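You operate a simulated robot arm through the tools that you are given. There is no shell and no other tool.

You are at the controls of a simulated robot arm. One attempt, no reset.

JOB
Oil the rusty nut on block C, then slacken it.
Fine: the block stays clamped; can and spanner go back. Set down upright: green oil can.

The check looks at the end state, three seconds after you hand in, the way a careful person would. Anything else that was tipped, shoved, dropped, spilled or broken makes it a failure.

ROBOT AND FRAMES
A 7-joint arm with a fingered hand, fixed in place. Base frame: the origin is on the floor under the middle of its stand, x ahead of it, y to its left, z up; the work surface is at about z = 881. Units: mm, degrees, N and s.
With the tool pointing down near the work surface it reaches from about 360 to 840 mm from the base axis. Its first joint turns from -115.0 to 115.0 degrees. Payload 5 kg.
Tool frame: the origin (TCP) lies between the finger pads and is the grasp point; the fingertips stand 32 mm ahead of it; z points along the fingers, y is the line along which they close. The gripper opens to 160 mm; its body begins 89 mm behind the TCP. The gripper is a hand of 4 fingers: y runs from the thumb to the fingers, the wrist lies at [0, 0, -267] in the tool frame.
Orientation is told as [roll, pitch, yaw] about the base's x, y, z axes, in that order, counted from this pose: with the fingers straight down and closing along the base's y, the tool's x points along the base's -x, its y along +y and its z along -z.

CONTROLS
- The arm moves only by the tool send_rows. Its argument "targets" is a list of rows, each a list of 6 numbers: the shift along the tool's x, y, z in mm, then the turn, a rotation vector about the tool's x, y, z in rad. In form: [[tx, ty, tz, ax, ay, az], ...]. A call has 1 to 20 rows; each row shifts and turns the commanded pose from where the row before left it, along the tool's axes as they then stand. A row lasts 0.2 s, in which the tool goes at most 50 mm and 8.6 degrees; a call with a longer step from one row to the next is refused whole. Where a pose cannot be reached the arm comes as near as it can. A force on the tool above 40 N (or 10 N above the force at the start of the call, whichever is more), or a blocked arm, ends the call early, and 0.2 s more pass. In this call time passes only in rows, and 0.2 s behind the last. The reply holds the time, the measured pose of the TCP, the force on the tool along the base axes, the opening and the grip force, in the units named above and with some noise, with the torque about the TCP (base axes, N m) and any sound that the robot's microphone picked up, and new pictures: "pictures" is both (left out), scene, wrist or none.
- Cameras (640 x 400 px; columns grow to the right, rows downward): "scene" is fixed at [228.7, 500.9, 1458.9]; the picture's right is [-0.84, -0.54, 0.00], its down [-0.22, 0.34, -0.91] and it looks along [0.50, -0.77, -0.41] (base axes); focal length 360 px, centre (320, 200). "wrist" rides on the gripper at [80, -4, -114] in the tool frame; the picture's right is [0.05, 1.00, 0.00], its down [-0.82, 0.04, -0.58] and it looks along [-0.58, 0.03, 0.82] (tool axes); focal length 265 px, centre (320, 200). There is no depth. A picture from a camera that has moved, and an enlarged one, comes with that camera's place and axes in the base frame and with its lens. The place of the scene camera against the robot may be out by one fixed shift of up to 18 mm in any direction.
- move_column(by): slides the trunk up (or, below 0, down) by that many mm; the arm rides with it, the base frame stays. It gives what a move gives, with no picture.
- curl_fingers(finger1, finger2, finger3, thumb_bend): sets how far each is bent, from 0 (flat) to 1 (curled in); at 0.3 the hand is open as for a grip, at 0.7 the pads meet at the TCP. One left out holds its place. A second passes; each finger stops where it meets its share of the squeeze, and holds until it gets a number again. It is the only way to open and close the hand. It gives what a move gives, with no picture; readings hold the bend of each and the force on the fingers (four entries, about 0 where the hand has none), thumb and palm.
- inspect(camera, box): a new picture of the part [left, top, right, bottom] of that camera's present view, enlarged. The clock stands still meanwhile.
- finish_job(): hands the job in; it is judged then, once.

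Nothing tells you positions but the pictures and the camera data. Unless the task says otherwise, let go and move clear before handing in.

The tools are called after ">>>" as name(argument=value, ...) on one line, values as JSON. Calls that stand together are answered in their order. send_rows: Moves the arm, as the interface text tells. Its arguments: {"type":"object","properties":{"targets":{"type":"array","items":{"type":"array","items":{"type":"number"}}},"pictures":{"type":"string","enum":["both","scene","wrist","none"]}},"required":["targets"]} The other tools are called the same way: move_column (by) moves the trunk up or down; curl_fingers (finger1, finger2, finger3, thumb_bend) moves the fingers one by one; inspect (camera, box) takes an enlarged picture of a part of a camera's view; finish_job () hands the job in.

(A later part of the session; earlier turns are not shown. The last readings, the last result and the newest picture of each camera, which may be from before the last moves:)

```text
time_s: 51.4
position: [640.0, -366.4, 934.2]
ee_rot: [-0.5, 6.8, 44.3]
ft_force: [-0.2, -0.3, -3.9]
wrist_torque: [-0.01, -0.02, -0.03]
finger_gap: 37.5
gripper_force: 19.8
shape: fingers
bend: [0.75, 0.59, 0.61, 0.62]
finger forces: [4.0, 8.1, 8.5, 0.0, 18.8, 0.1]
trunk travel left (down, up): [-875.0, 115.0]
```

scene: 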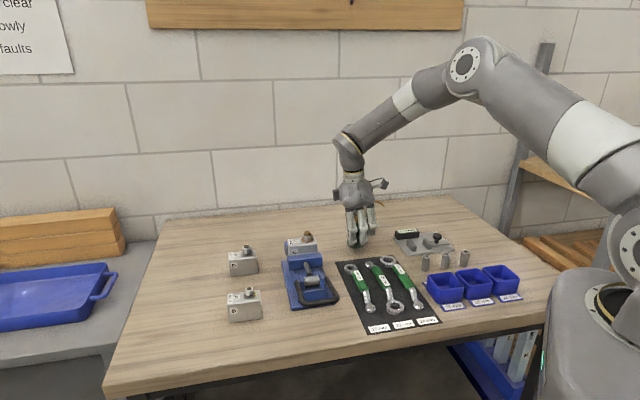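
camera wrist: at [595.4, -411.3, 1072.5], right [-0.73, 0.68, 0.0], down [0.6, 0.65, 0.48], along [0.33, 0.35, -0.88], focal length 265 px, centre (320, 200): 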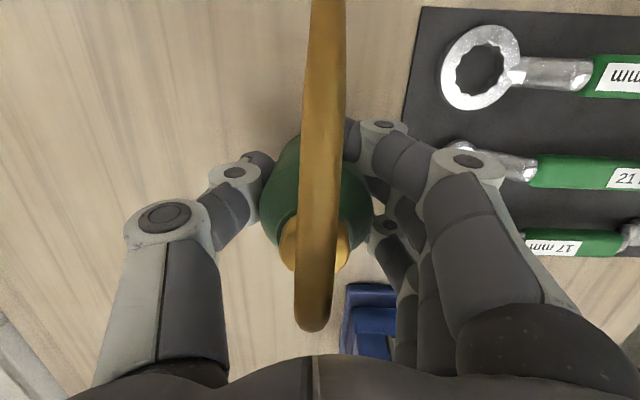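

>>> send_rows(targets=[[-0.12, 0, 1, 0, 0, 0], [0, 0, 0, 0, 0, 0]], pictures="none")

>>> send_rows(targets=[[-0.12, 0, 1, 0, 0, 0], [0, 0, 0, 0, 0, 0]], pictures="none")

>>> inspect(camera="scene", box=[330, 210, 390, 260])

```text
time_s: 52.0
position: [640.0, -366.7, 933.7]
ee_rot: [-0.5, 6.8, 44.3]
ft_force: [0.0, 0.2, -3.4]
wrist_torque: [0.01, 0.04, 0.01]
finger_gap: 37.5
gripper_force: 19.8
shape: fingers
bend: [0.75, 0.59, 0.61, 0.62]
finger forces: [3.8, 8.2, 8.4, 0.0, 18.8, 0.0]
trunk travel left (down, up): [-875.0, 115.0]
```

```text
time_s: 52.6
position: [639.9, -368.0, 933.4]
ee_rot: [-0.6, 6.9, 44.3]
ft_force: [-0.2, 0.9, -2.7]
wrist_torque: [-0.01, 0.03, 0.01]
finger_gap: 37.5
gripper_force: 20.0
shape: fingers
bend: [0.75, 0.59, 0.61, 0.62]
finger forces: [4.0, 8.3, 8.5, 0.1, 19.0, 0.0]
trunk travel left (down, up): [-875.0, 115.0]
```

```text
8.00 times, centred on (360, 235) of scene
camera zoom: at [228.7, 500.9, 1458.9], right [-0.84, -0.54, 0.0], down [-0.22, 0.34, -0.91], along [0.5, -0.77, -0.41], focal length 2876 px, centre (0, -80)
```

zoom: 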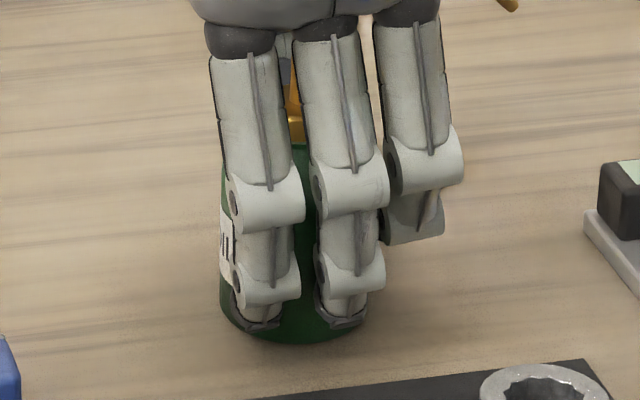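

>>> send_rows(targets=[[-0.12, 0, 1, 0, 0, 0], [0, 0, 0, 0, 0, 0]], pictures="none")

>>> send_rows(targets=[[-0.12, 0, 1, 0, 0, 0], [0, 0, 0, 0, 0, 0]], pictures="none")

```text
time_s: 53.2
position: [638.2, -366.9, 931.5]
ee_rot: [-0.7, 6.8, 44.2]
ft_force: [-1.7, -0.4, 3.3]
wrist_torque: [-0.09, -0.05, -0.04]
finger_gap: 37.5
gripper_force: 21.5
shape: fingers
bend: [0.75, 0.59, 0.61, 0.62]
finger forces: [4.7, 8.9, 9.2, 0.1, 19.9, 0.0]
trunk travel left (down, up): [-875.0, 115.0]
```

```text
time_s: 53.8
position: [639.8, -366.0, 930.8]
ee_rot: [-0.6, 6.8, 44.2]
ft_force: [-1.4, -0.1, 8.3]
wrist_torque: [-0.06, -0.11, 0.0]
finger_gap: 37.1
gripper_force: 21.7
shape: fingers
bend: [0.75, 0.59, 0.61, 0.62]
finger forces: [4.6, 9.0, 9.5, 0.0, 20.6, 0.0]
trunk travel left (down, up): [-875.0, 115.0]
```

The can is on the table: the force has turned from -4 to +8 N. I'll release gradually.

>>> curl_fingers(finger1=0.71, finger2=0.58, finger3=0.6, thumb_bend=0.6)

>>> inspect(camera="wrist", box=[0, 0, 640, 400])

```text
time_s: 54.8
position: [639.2, -366.7, 931.2]
ee_rot: [-0.4, 6.8, 44.3]
ft_force: [2.4, -2.5, 4.9]
wrist_torque: [-0.08, -0.09, 0.0]
finger_gap: 40.1
gripper_force: 3.8
shape: fingers
bend: [0.71, 0.56, 0.6, 0.59]
finger forces: [0.5, 0.8, 1.0, 0.0, 5.2, 0.0]
trunk travel left (down, up): [-875.0, 115.0]
```

```text
1.00 times, centred on (320, 200) of wrist (not enlarged: the box is as wide or as high as the picture)
camera zoom: at [594.8, -415.6, 1052.8], right [-0.73, 0.68, 0.0], down [0.6, 0.65, 0.48], along [0.33, 0.35, -0.88], focal length 265 px, centre (320, 200)
```

zoom: 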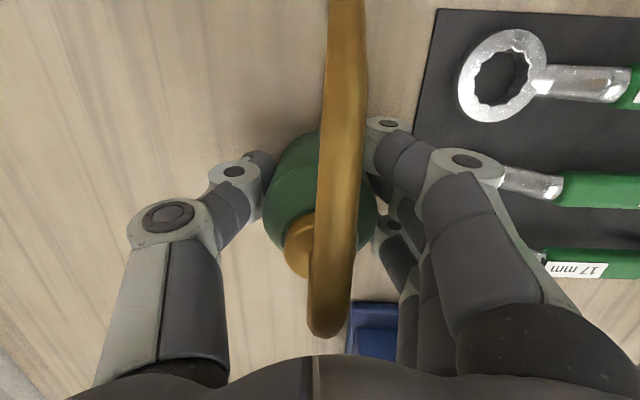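

>>> curl_fingers(finger1=0.66, finger2=0.54, finger3=0.56, thumb_bend=0.56)

>>> curl_fingers(finger1=0.46, finger2=0.44, finger3=0.44, thumb_bend=0.42)

>>> inspect(camera="wrist", box=[0, 0, 640, 400])

>>> inspect(camera="scene", box=[310, 170, 410, 270])

```text
time_s: 55.8
position: [640.1, -366.6, 931.1]
ee_rot: [-0.5, 6.8, 44.2]
ft_force: [0.1, -0.3, 0.5]
wrist_torque: [-0.03, -0.02, -0.01]
finger_gap: 50.2
gripper_force: 0.1
shape: fingers
bend: [0.66, 0.54, 0.56, 0.56]
finger forces: [0.1, 0.0, 0.0, 0.0, 0.1, 0.0]
trunk travel left (down, up): [-875.0, 115.0]
```

```text
time_s: 56.8
position: [639.4, -366.4, 931.0]
ee_rot: [-0.5, 6.8, 44.3]
ft_force: [-0.1, 0.1, -0.5]
wrist_torque: [0.02, -0.01, 0.03]
finger_gap: 114.5
gripper_force: 0.1
shape: fingers
bend: [0.46, 0.44, 0.44, 0.42]
finger forces: [0.0, 0.0, 0.0, 0.0, 0.0, 0.0]
trunk travel left (down, up): [-875.0, 115.0]
```

```text
1.00 times, centred on (320, 200) of wrist (not enlarged: the box is as wide or as high as the picture)
camera zoom: at [594.9, -415.5, 1052.7], right [-0.73, 0.68, 0.0], down [0.6, 0.65, 0.48], along [0.33, 0.35, -0.88], focal length 265 px, centre (320, 200)
```

zoom: 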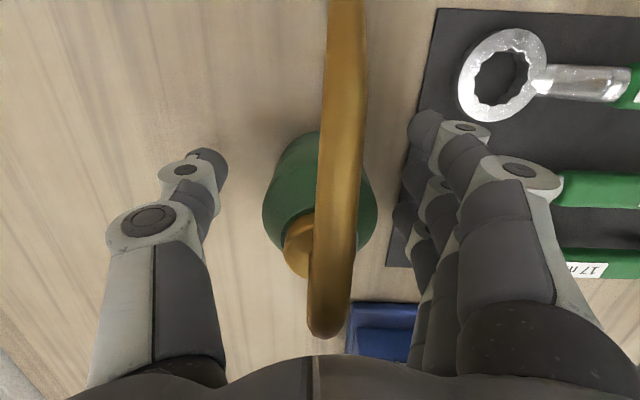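

```text
4.00 times, centred on (360, 220) of scene
camera zoom: at [228.7, 500.9, 1458.9], right [-0.84, -0.54, 0.0], down [-0.22, 0.34, -0.91], along [0.5, -0.77, -0.41], focal length 1438 px, centre (160, 120)
```

zoom: 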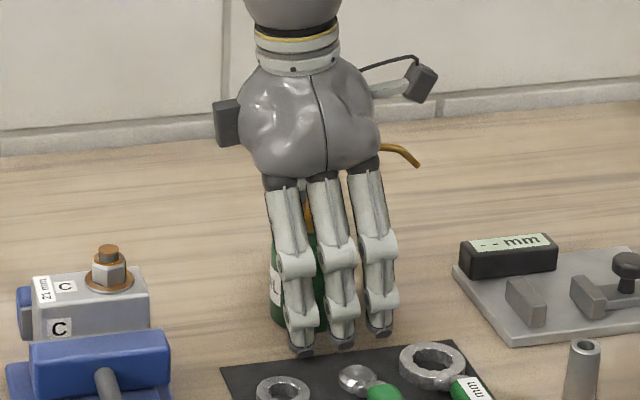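

The can stands free and upright. I'll back straight out along the fingers.

>>> send_rows(targets=[[0, 0, -10, 0, 0, 0], [0, 0, -25, 0, 0, 0], [0, 0, -40, 0, 0, 0], [0, 0, -45, 0, 0, 0], [0, 0, -45, 0, 0, 0], [0, 0, 0, 0, 0, 0]], pictures="both")

>>> inspect(camera="scene", box=[280, 170, 440, 280])

```text
time_s: 58.2
position: [651.8, -353.9, 1095.4]
ee_rot: [-0.5, 6.8, 44.2]
ft_force: [0.4, 0.5, 0.1]
wrist_torque: [0.01, 0.0, 0.0]
finger_gap: 114.9
gripper_force: 0.1
shape: fingers
bend: [0.46, 0.44, 0.44, 0.42]
finger forces: [0.0, 0.0, 0.1, 0.0, 0.0, 0.1]
trunk travel left (down, up): [-875.0, 115.0]
camera wrist: at [607.5, -402.3, 1217.5], right [-0.73, 0.68, 0.0], down [0.6, 0.65, 0.48], along [0.32, 0.35, -0.88], focal length 265 px, centre (320, 200)
```

scene: 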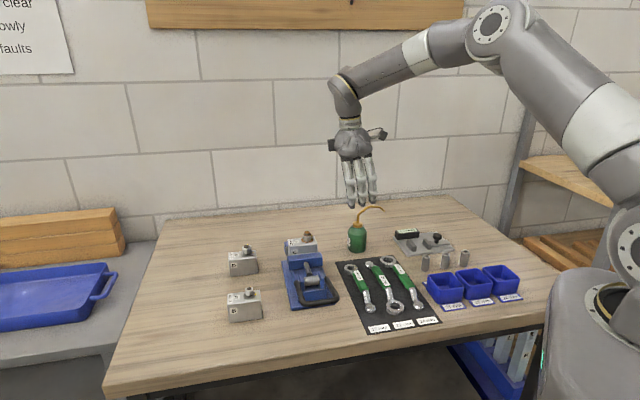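
wrist: 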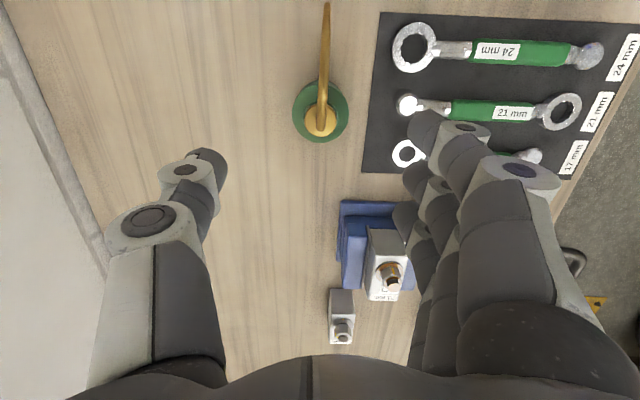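

```text
3.64 times, centred on (360, 225) of scene
camera zoom: at [228.7, 500.9, 1458.9], right [-0.84, -0.54, 0.0], down [-0.22, 0.34, -0.91], along [0.5, -0.77, -0.41], focal length 1307 px, centre (174, 109)
```

zoom: 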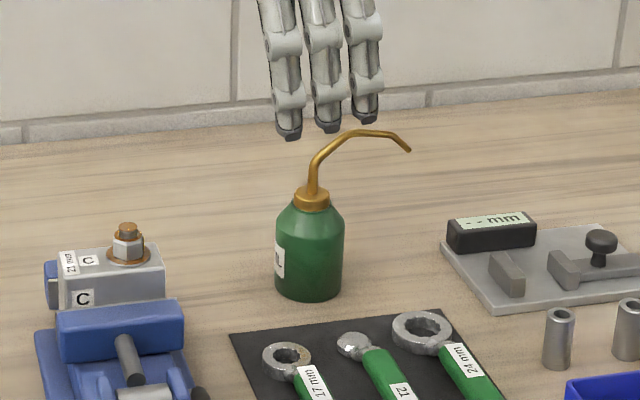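

The can is back on its spot, upright. Next is the 21 mm spanner in the middle of the mat, which I'll study closely from both cameras.

>>> inspect(camera="scene", box=[335, 250, 445, 335])

>>> inspect(camera="scene", box=[295, 225, 325, 250])

>>> send_rows(targets=[[0, 0, 0, 0, -0.118, 0], [22, 30, 0, 0, 0, 0], [22, 30, 0, 0, 0, 0], [22, 30, 0, 0, 0, 0], [22, 30, 0, 0, 0, 0], [0, 0, 0, 0, 0, 0]], pictures="wrist")

```text
4.71 times, centred on (390, 292) of scene
camera zoom: at [228.7, 500.9, 1458.9], right [-0.84, -0.54, 0.0], down [-0.22, 0.34, -0.91], along [0.5, -0.77, -0.41], focal length 1692 px, centre (-9, -235)
```

zoom: 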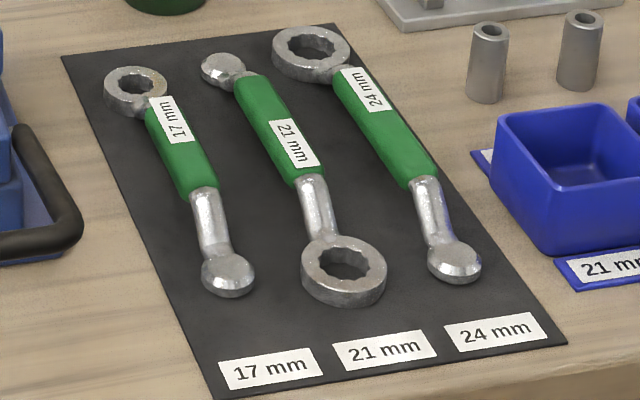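

```text
16.00 times, centred on (310, 238) of scene
camera zoom: at [228.7, 500.9, 1458.9], right [-0.84, -0.54, 0.0], down [-0.22, 0.34, -0.91], along [0.5, -0.77, -0.41], focal length 5752 px, centre (480, -400)
```

zoom: 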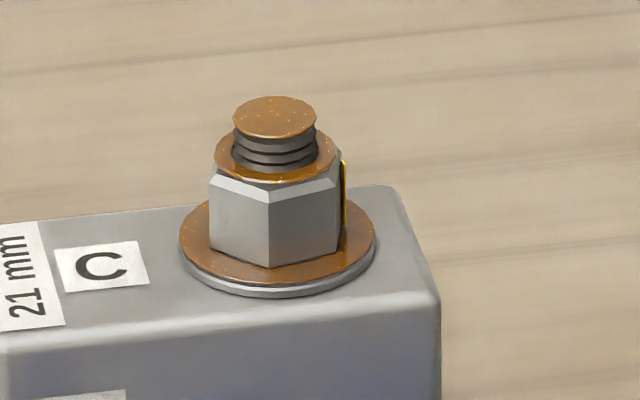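

```text
time_s: 59.6
position: [505.1, -326.8, 1090.9]
ee_rot: [-0.5, 0.0, 44.3]
ft_force: [0.5, 0.5, 0.1]
wrist_torque: [-0.01, 0.03, 0.02]
finger_gap: 114.9
gripper_force: 0.1
shape: fingers
bend: [0.46, 0.44, 0.44, 0.42]
finger forces: [0.0, 0.0, 0.0, 0.0, 0.0, 0.1]
trunk travel left (down, up): [-875.0, 115.0]
camera wrist: at [450.1, -385.4, 1205.6], right [-0.73, 0.68, -0.01], down [0.55, 0.6, 0.58], along [0.4, 0.42, -0.82], focal length 265 px, centre (320, 200)
```

wrist: 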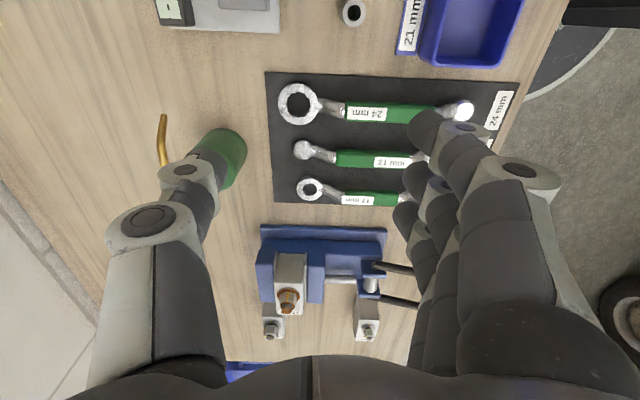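

>>> send_rows(targets=[[-16.8, 28.3, 22.5, 0, 0, 0], [-16.8, 28.3, 22.5, 0, 0, 0], [-16.8, 28.3, 22.5, 0, 0, 0], [-16.8, 28.3, 22.5, 0, 0, 0], [0, 0, 0, 0, 0, 0.1433], [0, 0, 0, 0, 0, 0.1433], [0, 0, 0, 0, 0, 0.1433], [0, 0, 0, 0, 0, 0.1433], [0, 0, 0, 0, 0, 0.1433], [0, 0, 0, 0, 0, 0.1433], [0, 0, 0, 0, 0, 0.1433], [0, 0, 0, 0, 0, 0.1433], [0, 0, 0, 0, 0, 0.1433], [0, 0, 0, 0, 0, 0.1433], [0, 0, 0, 0, 0, 0.1433], [0, 0, 0, 0, 0, 0]], pictures="wrist")

>>> inspect(camera="wrist", box=[220, 0, 420, 125])

>>> inspect(camera="wrist", box=[200, 0, 440, 340])

```text
time_s: 63.0
position: [474.8, -200.1, 1002.7]
ee_rot: [0.0, -0.4, -46.1]
ft_force: [-0.9, 0.4, -0.1]
wrist_torque: [-0.02, 0.04, 0.0]
finger_gap: 115.0
gripper_force: 0.0
shape: fingers
bend: [0.46, 0.44, 0.44, 0.42]
finger forces: [0.0, 0.1, 0.0, 0.1, 0.1, 0.1]
trunk travel left (down, up): [-875.0, 115.0]
camera wrist: at [416.4, -144.4, 1115.0], right [0.68, 0.73, 0.0], down [0.59, -0.55, 0.58], along [0.43, -0.4, -0.81], focal length 265 px, centre (320, 200)
```

wrist: 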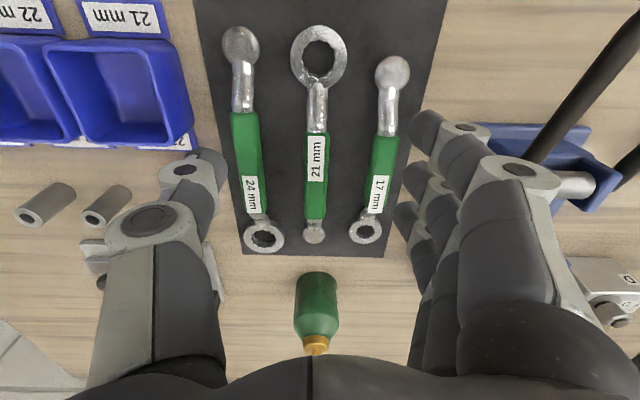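

```text
3.20 times, centred on (320, 62) of wrist
camera zoom: at [416.4, -144.4, 1115.0], right [0.68, 0.73, 0.0], down [0.59, -0.55, 0.58], along [0.43, -0.4, -0.81], focal length 849 px, centre (320, 640)
```

zoom: 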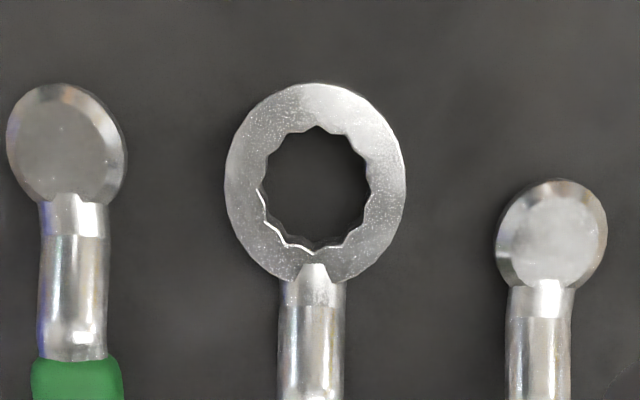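

```text
1.18 times, centred on (320, 170) of wrist
camera zoom: at [416.4, -144.4, 1115.0], right [0.68, 0.73, 0.0], down [0.59, -0.55, 0.58], along [0.43, -0.4, -0.81], focal length 312 px, centre (320, 235)
```

zoom: 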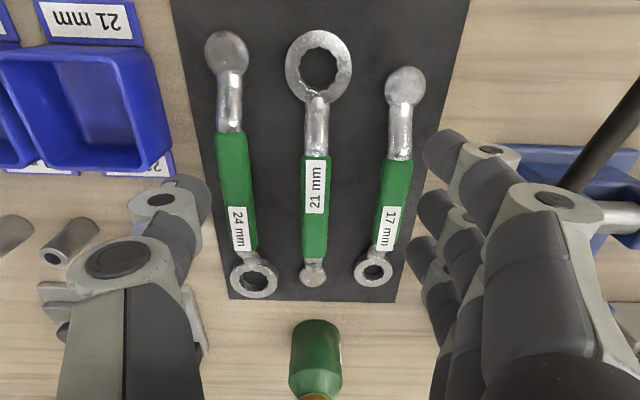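

The wrist view shows the ring clearly: it is 12-point, with one notch on the handle line. The ring centre is near (436, -164), the handle axis is at 134.5 degrees and the handle top is near z=918. I'll narrow the fingers so they fit between the neighbouring spanners and move over the handle.

>>> curl_fingers(finger1=0.62, finger2=0.62, finger3=0.62, thumb_bend=0.62)

>>> send_rows(targets=[[-18.4, -1, 10, 0, 0, -0.0105], [-18.5, -1, 20, 0, 0, 0], [0, 0, 20, 0, 0, 0], [0, 0, 0, 0, 0, 0]], pictures="wrist")

>>> inspect(camera="wrist", box=[200, 0, 440, 300])

>>> inspect(camera="scene", box=[330, 200, 450, 340])

```text
time_s: 64.0
position: [475.2, -199.1, 1002.0]
ee_rot: [-0.1, -0.5, -46.0]
ft_force: [0.4, 0.1, -0.1]
wrist_torque: [-0.01, -0.04, -0.03]
finger_gap: 47.1
gripper_force: 0.0
shape: fingers
bend: [0.62, 0.62, 0.62, 0.62]
finger forces: [0.0, 0.0, 0.1, 0.0, 0.0, 0.0]
trunk travel left (down, up): [-875.0, 115.0]
```

```text
time_s: 65.0
position: [500.5, -227.7, 953.9]
ee_rot: [0.0, -0.5, -45.3]
ft_force: [-0.1, -0.4, -0.1]
wrist_torque: [-0.01, 0.02, -0.02]
finger_gap: 47.1
gripper_force: 0.1
shape: fingers
bend: [0.62, 0.62, 0.62, 0.62]
finger forces: [0.0, 0.1, 0.0, 0.0, 0.0, 0.0]
trunk travel left (down, up): [-875.0, 115.0]
camera wrist: at [440.5, -173.4, 1065.7], right [0.68, 0.74, 0.0], down [0.6, -0.55, 0.58], along [0.43, -0.4, -0.81], focal length 265 px, centre (320, 200)
```

wrist: 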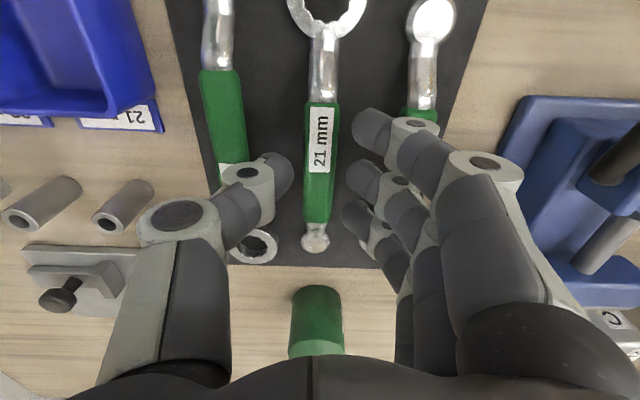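

```text
1.33 times, centred on (320, 150) of wrist
camera zoom: at [440.5, -173.4, 1065.7], right [0.68, 0.74, 0.0], down [0.6, -0.55, 0.58], along [0.43, -0.4, -0.81], focal length 354 px, centre (320, 267)
```

zoom: 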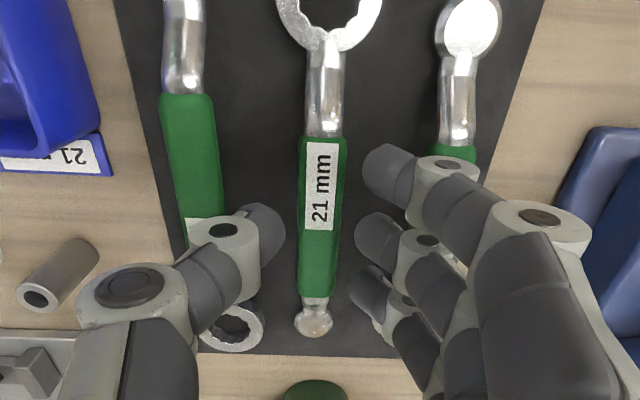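

```text
2.86 times, centred on (390, 270) of scene
camera zoom: at [228.7, 500.9, 1458.9], right [-0.84, -0.54, 0.0], down [-0.22, 0.34, -0.91], along [0.5, -0.77, -0.41], focal length 1027 px, centre (120, 0)
```

zoom: 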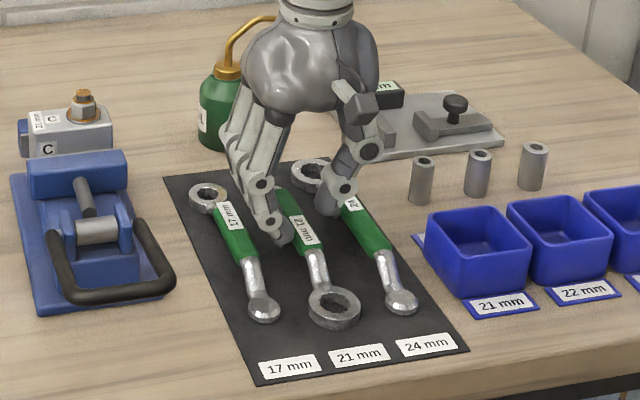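

The handle is centred between thumb and fingers. I'll narrow the hand a bit more to stay clear of the neighbouring spanners, then look again.

>>> curl_fingers(finger1=0.66, finger2=0.66, finger3=0.66, thumb_bend=0.66)

>>> inspect(camera="wrist", box=[200, 0, 440, 300])

```text
time_s: 66.0
position: [499.7, -228.8, 952.8]
ee_rot: [0.1, -0.5, -45.4]
ft_force: [0.0, 0.7, 0.5]
wrist_torque: [0.0, 0.02, 0.01]
finger_gap: 34.4
gripper_force: 0.0
shape: fingers
bend: [0.66, 0.66, 0.66, 0.66]
finger forces: [0.1, 0.0, 0.1, 0.0, 0.1, 0.0]
trunk travel left (down, up): [-875.0, 115.0]
```

```text
1.33 times, centred on (320, 150) of wrist
camera zoom: at [440.5, -173.4, 1065.8], right [0.68, 0.74, 0.0], down [0.6, -0.55, 0.58], along [0.43, -0.4, -0.81], focal length 354 px, centre (320, 267)
```

zoom: 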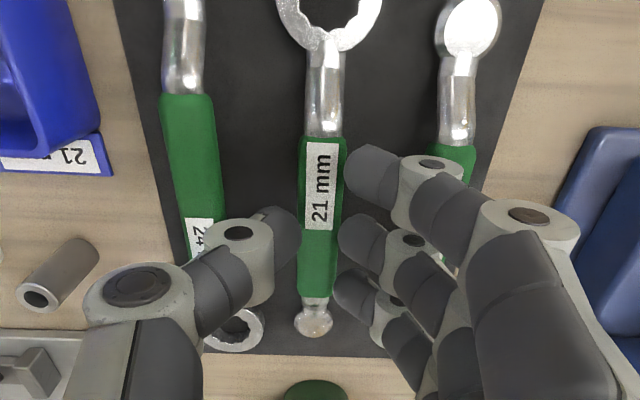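

The tips converge too much at that bend, so I'll reopen slightly to 0.62, which gives about 5 mm per side at the tips. Then I'll descend to TCP z of about 930 so the knuckles stay above the neighbouring handles.

>>> curl_fingers(finger1=0.62, finger2=0.62, finger3=0.62, thumb_bend=0.62)

>>> send_rows(targets=[[0, 0, 8, 0, 0, 0], [0, 0, 8, 0, 0, 0], [0, 0, 7, 0, 0, 0], [0, 0, 0, 0, 0, 0]], pictures="wrist")

>>> inspect(camera="wrist", box=[200, 0, 440, 300])

>>> inspect(camera="scene", box=[340, 220, 430, 330])

```text
time_s: 67.0
position: [500.8, -228.4, 952.8]
ee_rot: [-0.1, -0.4, -45.4]
ft_force: [-0.5, 0.0, -0.1]
wrist_torque: [-0.02, 0.0, 0.03]
finger_gap: 45.8
gripper_force: 0.1
shape: fingers
bend: [0.62, 0.62, 0.62, 0.62]
finger forces: [0.1, 0.0, 0.0, 0.0, 0.0, 0.1]
trunk travel left (down, up): [-875.0, 115.0]
```

```text
time_s: 68.0
position: [499.5, -227.7, 929.0]
ee_rot: [0.0, -0.5, -45.3]
ft_force: [-1.0, -0.2, 0.4]
wrist_torque: [0.01, -0.01, 0.0]
finger_gap: 45.7
gripper_force: 0.1
shape: fingers
bend: [0.62, 0.62, 0.62, 0.62]
finger forces: [0.3, 0.0, 0.0, 0.0, 0.0, 0.1]
trunk travel left (down, up): [-875.0, 115.0]
camera wrist: at [439.6, -173.9, 1042.1], right [0.68, 0.74, 0.0], down [0.6, -0.55, 0.58], along [0.43, -0.4, -0.81], focal length 265 px, centre (320, 200)
```

wrist: 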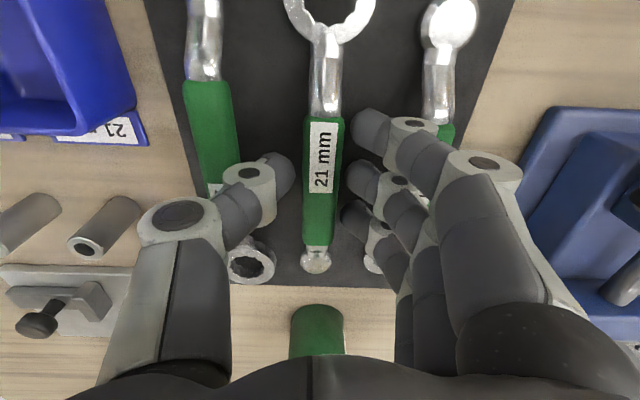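

```text
1.33 times, centred on (320, 150) of wrist
camera zoom: at [439.6, -173.9, 1042.1], right [0.68, 0.74, 0.0], down [0.6, -0.55, 0.58], along [0.43, -0.4, -0.81], focal length 354 px, centre (320, 267)
```

zoom: 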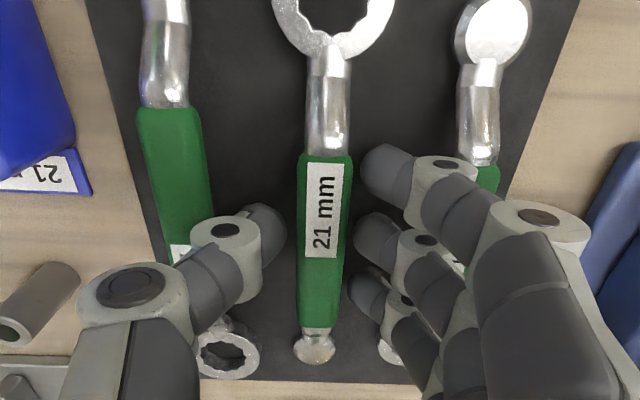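

```text
3.64 times, centred on (385, 275) of scene
camera zoom: at [228.7, 500.9, 1458.9], right [-0.84, -0.54, 0.0], down [-0.22, 0.34, -0.91], along [0.5, -0.77, -0.41], focal length 1307 px, centre (84, -73)
```

zoom: 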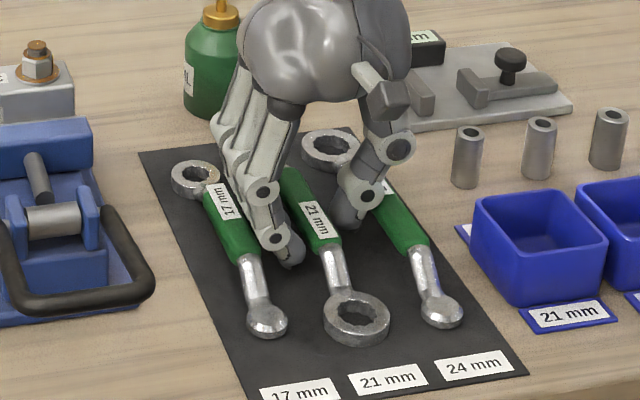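

>>> send_rows(targets=[[0, 0, 2, 0, 0, 0], [0, 0, 0, 0, 0, 0]], pictures="none")

>>> curl_fingers(finger1=0.66, finger2=0.66, finger3=0.66, thumb_bend=0.66)

>>> inspect(camera="wrist", box=[200, 0, 440, 300])

```text
time_s: 68.6
position: [499.2, -228.8, 928.5]
ee_rot: [0.1, -0.5, -45.4]
ft_force: [-1.4, 0.5, 13.2]
wrist_torque: [0.71, -0.18, 0.08]
finger_gap: 45.7
gripper_force: 6.5
shape: fingers
bend: [0.62, 0.62, 0.62, 0.62]
finger forces: [10.2, 1.5, 0.0, 0.1, 0.0, 0.0]
trunk travel left (down, up): [-875.0, 115.0]
```

```text
time_s: 69.6
position: [499.9, -227.8, 927.7]
ee_rot: [0.0, -0.5, -45.4]
ft_force: [-0.7, 0.4, 0.5]
wrist_torque: [0.03, 0.01, -0.01]
finger_gap: 37.4
gripper_force: 3.1
shape: fingers
bend: [0.65, 0.65, 0.65, 0.65]
finger forces: [1.1, 1.1, 1.1, 0.0, 2.8, 0.0]
trunk travel left (down, up): [-875.0, 115.0]
```

```text
1.33 times, centred on (320, 150) of wrist
camera zoom: at [439.7, -173.6, 1040.3], right [0.68, 0.74, 0.0], down [0.6, -0.55, 0.58], along [0.43, -0.4, -0.81], focal length 354 px, centre (320, 267)
```

zoom: 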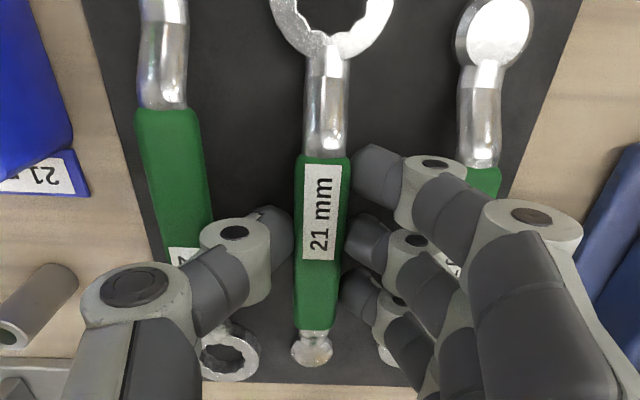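

Lowering pressed finger 1 briefly on something, likely the 17 mm handle, and closing freed it. I'll check that the neighbour hasn't moved.

>>> inspect(camera="scene", box=[340, 220, 430, 330])

>>> inspect(camera="scene", box=[335, 250, 445, 335])

```text
3.64 times, centred on (385, 275) of scene
camera zoom: at [228.7, 500.9, 1458.9], right [-0.84, -0.54, 0.0], down [-0.22, 0.34, -0.91], along [0.5, -0.77, -0.41], focal length 1307 px, centre (84, -73)
```

zoom: 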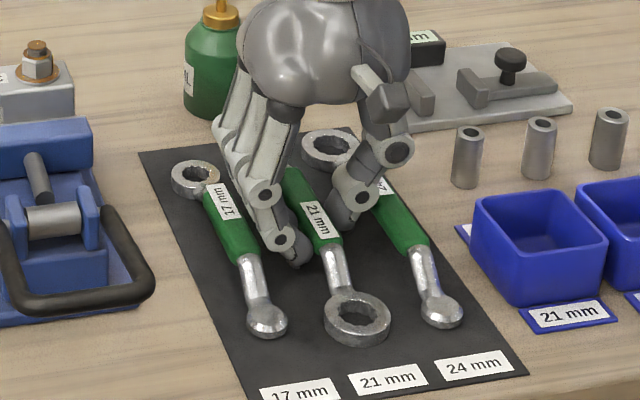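

```text
4.71 times, centred on (390, 292) of scene
camera zoom: at [228.7, 500.9, 1458.9], right [-0.84, -0.54, 0.0], down [-0.22, 0.34, -0.91], along [0.5, -0.77, -0.41], focal length 1692 px, centre (-9, -235)
```

zoom: 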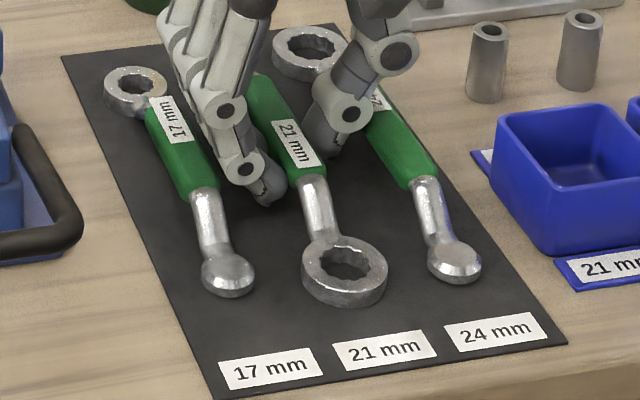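

Nothing has moved. I'll firm up the grip on the 21 mm handle.

>>> curl_fingers(finger1=0.72, finger2=0.72, finger3=0.72, thumb_bend=0.72)

>>> inspect(camera="wrist", box=[200, 0, 440, 300])

```text
time_s: 70.6
position: [499.3, -228.2, 927.4]
ee_rot: [0.0, -0.5, -45.4]
ft_force: [0.0, -0.4, -0.1]
wrist_torque: [0.02, 0.05, -0.01]
finger_gap: 35.2
gripper_force: 15.8
shape: fingers
bend: [0.7, 0.7, 0.7, 0.67]
finger forces: [5.6, 5.3, 5.3, 0.0, 16.4, 0.0]
trunk travel left (down, up): [-875.0, 115.0]
```

```text
1.33 times, centred on (320, 150) of wrist
camera zoom: at [439.8, -173.9, 1040.3], right [0.68, 0.74, 0.0], down [0.6, -0.55, 0.58], along [0.43, -0.4, -0.81], focal length 354 px, centre (320, 267)
```

zoom: 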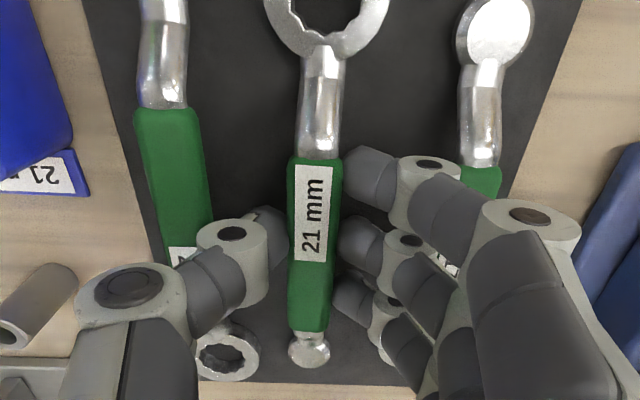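

>>> curl_fingers(finger1=0.76, finger2=0.76, finger3=0.76, thumb_bend=0.8)

>>> send_rows(targets=[[0, 0, -5, 0, 0, 0], [0, 0, -15, 0, 0, 0], [0, 0, -30, 0, 0, 0], [0, 0, 0, 0, 0, 0]], pictures="both")

>>> inspect(camera="wrist", box=[200, 0, 440, 300])

>>> inspect(camera="scene", box=[335, 200, 445, 330])

```text
time_s: 71.6
position: [500.0, -230.5, 927.3]
ee_rot: [-0.1, -0.5, -45.4]
ft_force: [-0.2, -0.5, -1.9]
wrist_torque: [0.0, 0.0, 0.0]
finger_gap: 34.5
gripper_force: 26.0
shape: fingers
bend: [0.71, 0.71, 0.71, 0.67]
finger forces: [8.7, 8.6, 8.6, 0.0, 26.1, 0.0]
trunk travel left (down, up): [-875.0, 115.0]
```

```text
time_s: 72.6
position: [498.8, -228.4, 977.3]
ee_rot: [0.0, -0.5, -45.4]
ft_force: [-1.1, -0.6, -2.4]
wrist_torque: [0.0, -0.03, 0.0]
finger_gap: 34.5
gripper_force: 25.7
shape: fingers
bend: [0.71, 0.71, 0.71, 0.67]
finger forces: [8.6, 8.6, 8.6, 0.0, 26.0, 0.0]
trunk travel left (down, up): [-875.0, 115.0]
camera wrist: at [439.0, -173.3, 1090.1], right [0.67, 0.74, 0.0], down [0.6, -0.55, 0.58], along [0.43, -0.39, -0.81], focal length 265 px, centre (320, 200)
```

scene: 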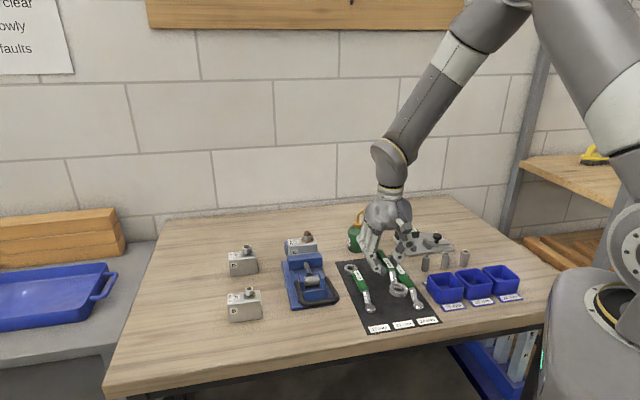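
wrist: 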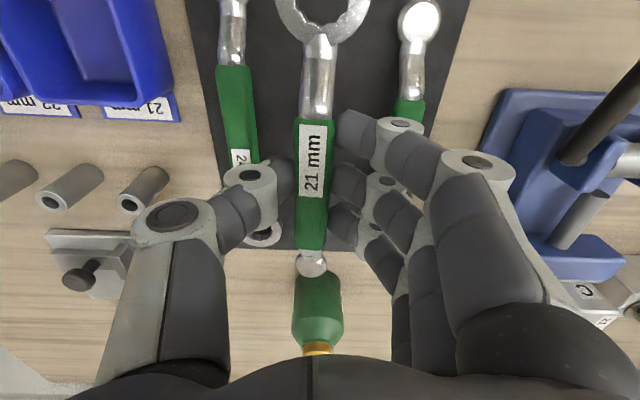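

```text
1.33 times, centred on (320, 150) of wrist
camera zoom: at [439.0, -173.3, 1090.1], right [0.67, 0.74, 0.0], down [0.6, -0.55, 0.58], along [0.43, -0.39, -0.81], focal length 354 px, centre (320, 267)
```

zoom: 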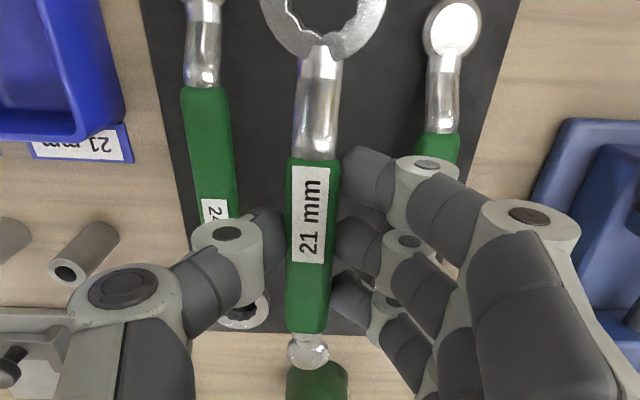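

```text
3.08 times, centred on (390, 265) of scene
camera zoom: at [228.7, 500.9, 1458.9], right [-0.84, -0.54, 0.0], down [-0.22, 0.34, -0.91], along [0.5, -0.77, -0.41], focal length 1106 px, centre (105, 0)
```

zoom: 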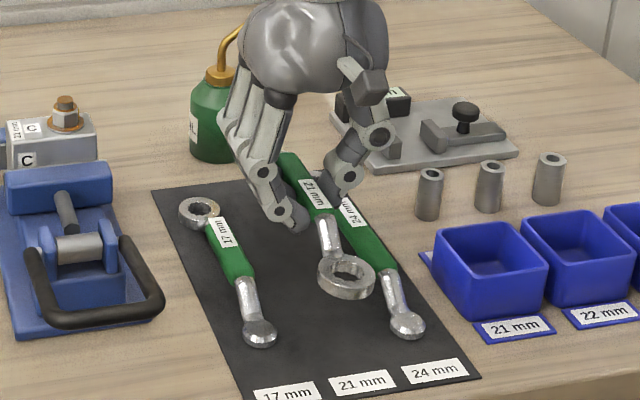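

The spanner is held level and weighs about 2.4 N. I'll raise it, yaw to -92 degrees (handle pointing away from the can, one notch in line with a nut corner), and carry it near the nut so the wrist camera can see nut and ring together.

>>> send_rows(targets=[[0, 0, -49, 0, 0, 0], [0, 0, -49, 0, 0, 0], [0, 0, 0, 0, 0, 0.1361], [0, 0, 0, 0, 0, 0.1361], [0, 0, 0, 0, 0, 0.1361], [0, 0, 0, 0, 0, 0.1361], [0, 0, 0, 0, 0, 0.1361], [0, 0, 0, 0, 0, 0.1361], [-0.6, 40, 0, 0, 0, 0], [-0.6, 40, 0, 0, 0, 0], [-0.6, 40, 0, 0, 0, 0], [-0.6, 40, 0, 0, 0, 0], [-0.6, 40, 0, 0, 0, 0], [-0.6, 40, 0, 0, 0, 0], [0, 0, 0, 0, 0, 0]], pictures="both")

>>> inspect(camera="wrist", box=[180, 0, 420, 150])

>>> inspect(camera="scene", box=[260, 160, 380, 270])

```text
time_s: 75.8
position: [740.8, -239.7, 1077.7]
ee_rot: [0.4, -0.4, -92.1]
ft_force: [0.5, 0.4, -2.9]
wrist_torque: [-0.03, -0.01, -0.01]
finger_gap: 34.8
gripper_force: 25.8
shape: fingers
bend: [0.71, 0.71, 0.71, 0.67]
finger forces: [8.6, 8.5, 8.6, 0.0, 25.8, 0.0]
trunk travel left (down, up): [-875.0, 115.0]
camera wrist: at [738.7, -159.9, 1190.7], right [1.0, 0.01, 0.01], down [0.01, -0.81, 0.58], along [0.01, -0.58, -0.81], focal length 265 px, centre (320, 200)
```

scene: 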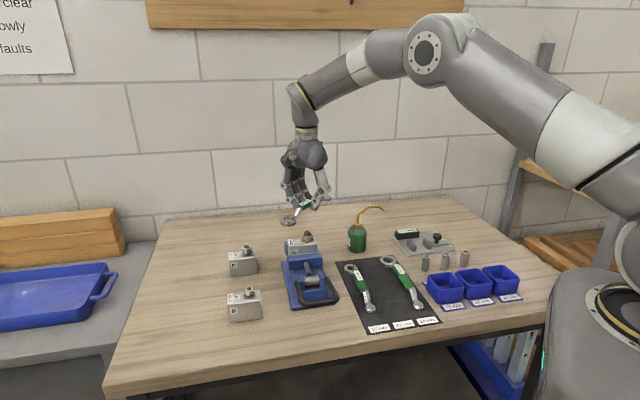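
wrist: 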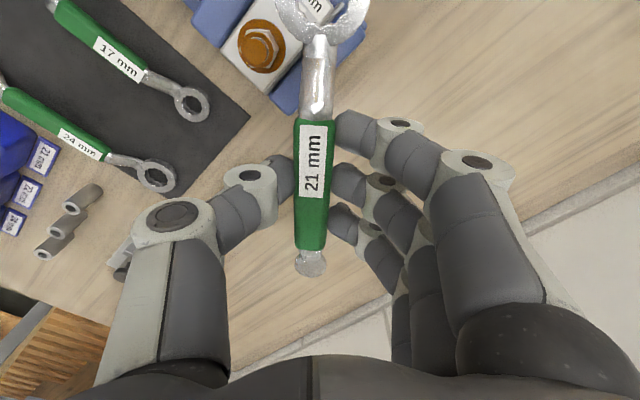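

```text
2.67 times, centred on (300, 75) of wrist
camera zoom: at [738.7, -159.9, 1190.7], right [1.0, 0.01, 0.01], down [0.01, -0.81, 0.58], along [0.01, -0.58, -0.81], focal length 708 px, centre (373, 533)
```

zoom: 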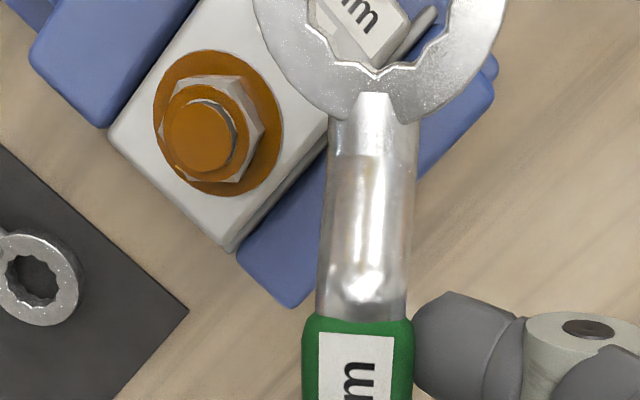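

```text
3.64 times, centred on (320, 215) of scene
camera zoom: at [228.7, 500.9, 1458.9], right [-0.84, -0.54, 0.0], down [-0.22, 0.34, -0.91], along [0.5, -0.77, -0.41], focal length 1307 px, centre (320, 146)
```

zoom: 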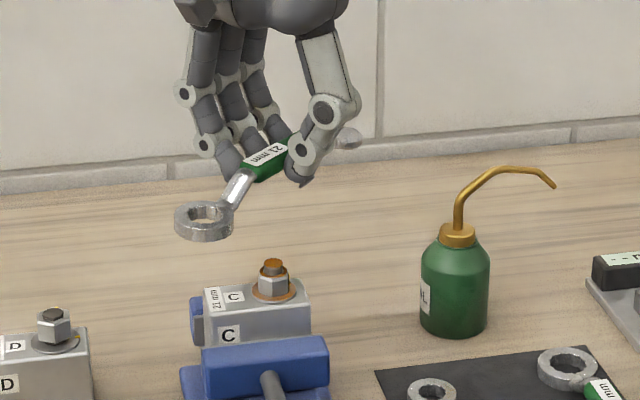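

I now have a direct view of both ring and nut. I'll zoom in on the nut's corners and the ring's notches to match their angles.

>>> inspect(camera="wrist", box=[232, 10, 292, 78])

>>> inspect(camera="wrist", box=[270, 0, 380, 60])

```text
5.88 times, centred on (262, 44) of wrist
camera zoom: at [738.7, -159.9, 1190.7], right [1.0, 0.01, 0.01], down [0.01, -0.81, 0.58], along [0.01, -0.58, -0.81], focal length 1561 px, centre (661, 1118)
```

zoom: 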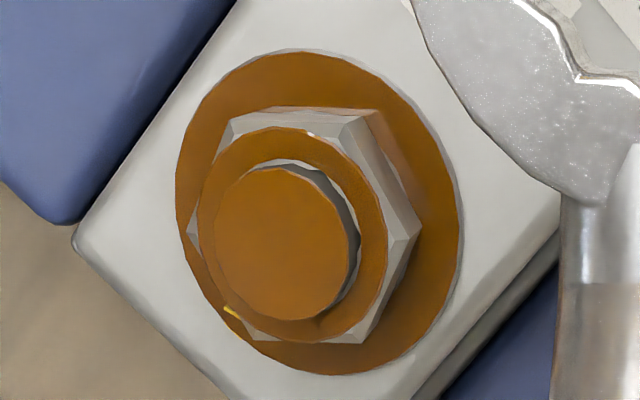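

```text
5.82 times, centred on (325, 30) of wrist
camera zoom: at [738.7, -159.9, 1190.7], right [1.0, 0.01, 0.01], down [0.01, -0.81, 0.58], along [0.01, -0.58, -0.81], focal length 1544 px, centre (291, 1189)
```

zoom: 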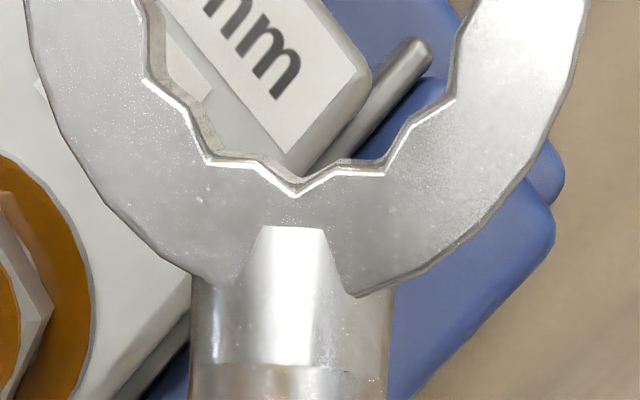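

The nut corners sit at about 30° (mod 60) relative to the tool axis, so the notch in line with the handle should fit. The ring must move by (-29.6, -39.9) mm in the tool frame. I'll level the tool, shift the ring above the nut and check.

>>> send_rows(targets=[[0, 0, 0, 0.007, 0.007, 0], [-14.8, -19.95, 0, 0, 0, 0], [-14.8, -19.95, 0, 0, 0, 0], [0, 0, 0, 0, 0, 0]], pictures="both")

>>> inspect(camera="wrist", box=[260, 0, 390, 80])

>>> inspect(camera="scene", box=[270, 190, 350, 260])

```text
time_s: 76.8
position: [698.8, -269.2, 1076.6]
ee_rot: [-0.1, 0.1, -92.2]
ft_force: [-0.3, 1.0, -2.5]
wrist_torque: [-0.02, -0.04, 0.02]
finger_gap: 34.9
gripper_force: 25.3
shape: fingers
bend: [0.71, 0.71, 0.71, 0.67]
finger forces: [8.6, 8.4, 8.5, 0.0, 25.7, 0.0]
trunk travel left (down, up): [-875.0, 115.0]
camera wrist: at [698.5, -189.1, 1190.9], right [1.0, 0.01, 0.0], down [0.01, -0.82, 0.58], along [0.01, -0.58, -0.82], focal length 265 px, centre (320, 200)
```

scene: 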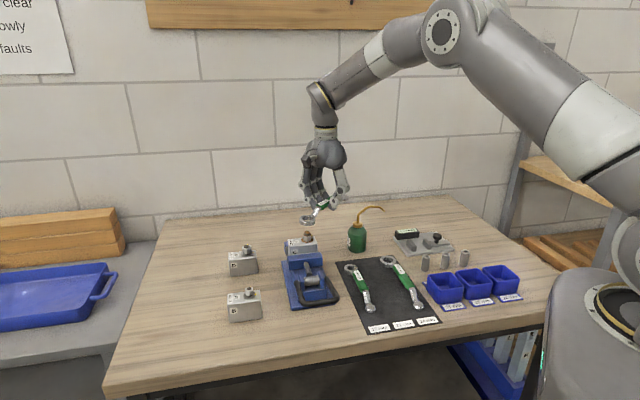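
wrist: 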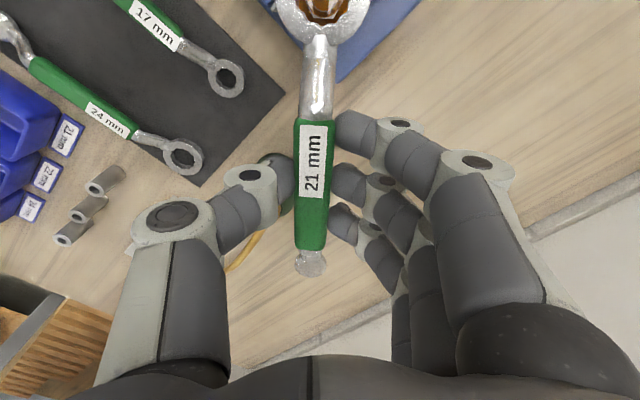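

```text
4.92 times, centred on (325, 40) of wrist
camera zoom: at [698.5, -189.1, 1190.9], right [1.0, 0.01, 0.0], down [0.01, -0.82, 0.58], along [0.01, -0.58, -0.82], focal length 1307 px, centre (295, 988)
```

zoom: 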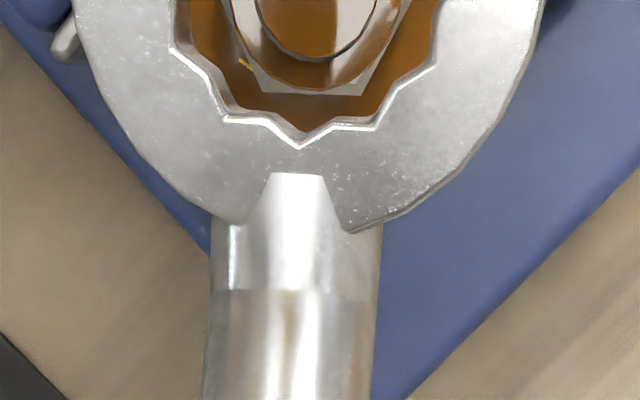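

```text
5.71 times, centred on (310, 225) of scene
camera zoom: at [228.7, 500.9, 1458.9], right [-0.84, -0.54, 0.0], down [-0.22, 0.34, -0.91], along [0.5, -0.77, -0.41], focal length 2054 px, centre (377, 57)
```

zoom: 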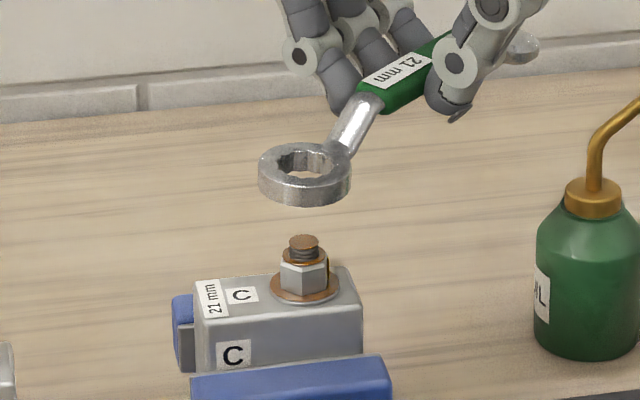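

The ring sits right over the stud with its notches matching the nut's flats. A correction of about 1 mm, then I'll lower the ring over the stud to just above the nut.

>>> send_rows(targets=[[0.8, 1.0, 0, 0, 0, 0], [0, 0, 12, 0, 0, 0], [0, 0, 12, 0, 0, 0], [0, 0, 12, 0, 0, 0], [0, 0, 0, 0, 0, 0]], pictures="both")

>>> inspect(camera="wrist", box=[260, 0, 390, 80])

>>> inspect(camera="scene", box=[285, 215, 335, 255])

```text
time_s: 78.0
position: [699.0, -266.8, 1040.4]
ee_rot: [0.1, 0.1, -92.2]
ft_force: [-0.2, 0.1, -2.2]
wrist_torque: [0.0, -0.04, -0.01]
finger_gap: 34.4
gripper_force: 25.1
shape: fingers
bend: [0.71, 0.71, 0.71, 0.67]
finger forces: [8.6, 8.4, 8.6, 0.0, 25.7, 0.1]
trunk travel left (down, up): [-875.0, 115.0]
camera wrist: at [698.1, -187.5, 1154.2], right [1.0, 0.01, 0.0], down [0.01, -0.82, 0.58], along [0.01, -0.58, -0.82], focal length 265 px, centre (320, 200)
```

scene: 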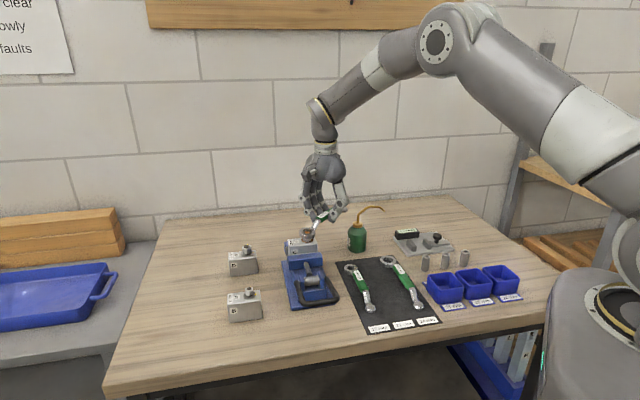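
wrist: 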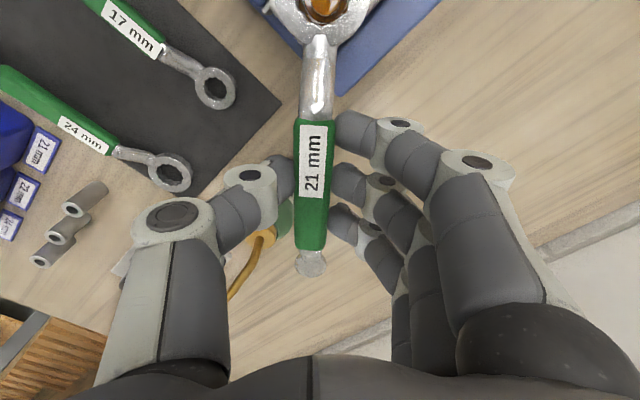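

```text
4.92 times, centred on (325, 40) of wrist
camera zoom: at [698.1, -187.5, 1154.2], right [1.0, 0.01, 0.0], down [0.01, -0.82, 0.58], along [0.01, -0.58, -0.82], focal length 1307 px, centre (295, 988)
```

zoom: 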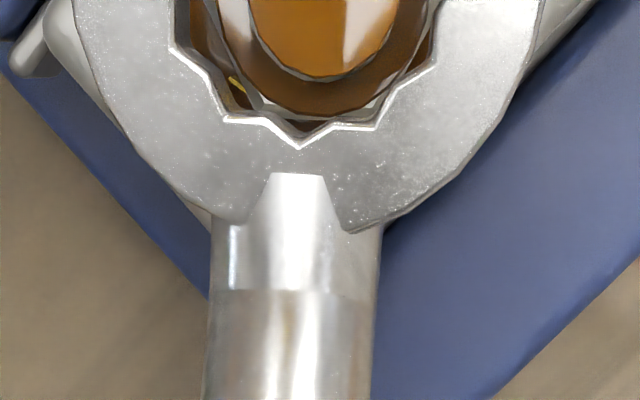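

```text
10.00 times, centred on (310, 235) of scene
camera zoom: at [228.7, 500.9, 1458.9], right [-0.84, -0.54, 0.0], down [-0.22, 0.34, -0.91], along [0.5, -0.77, -0.41], focal length 3595 px, centre (420, -150)
```

zoom: 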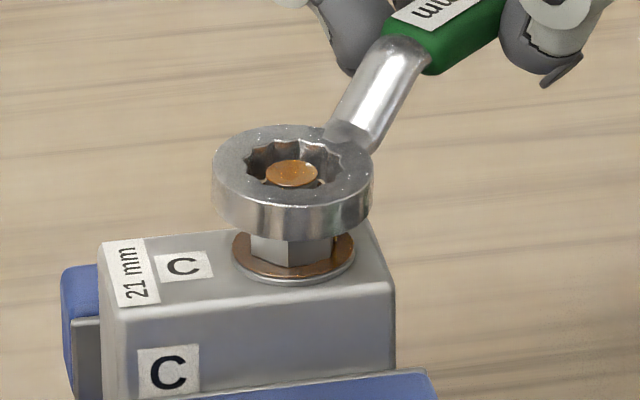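

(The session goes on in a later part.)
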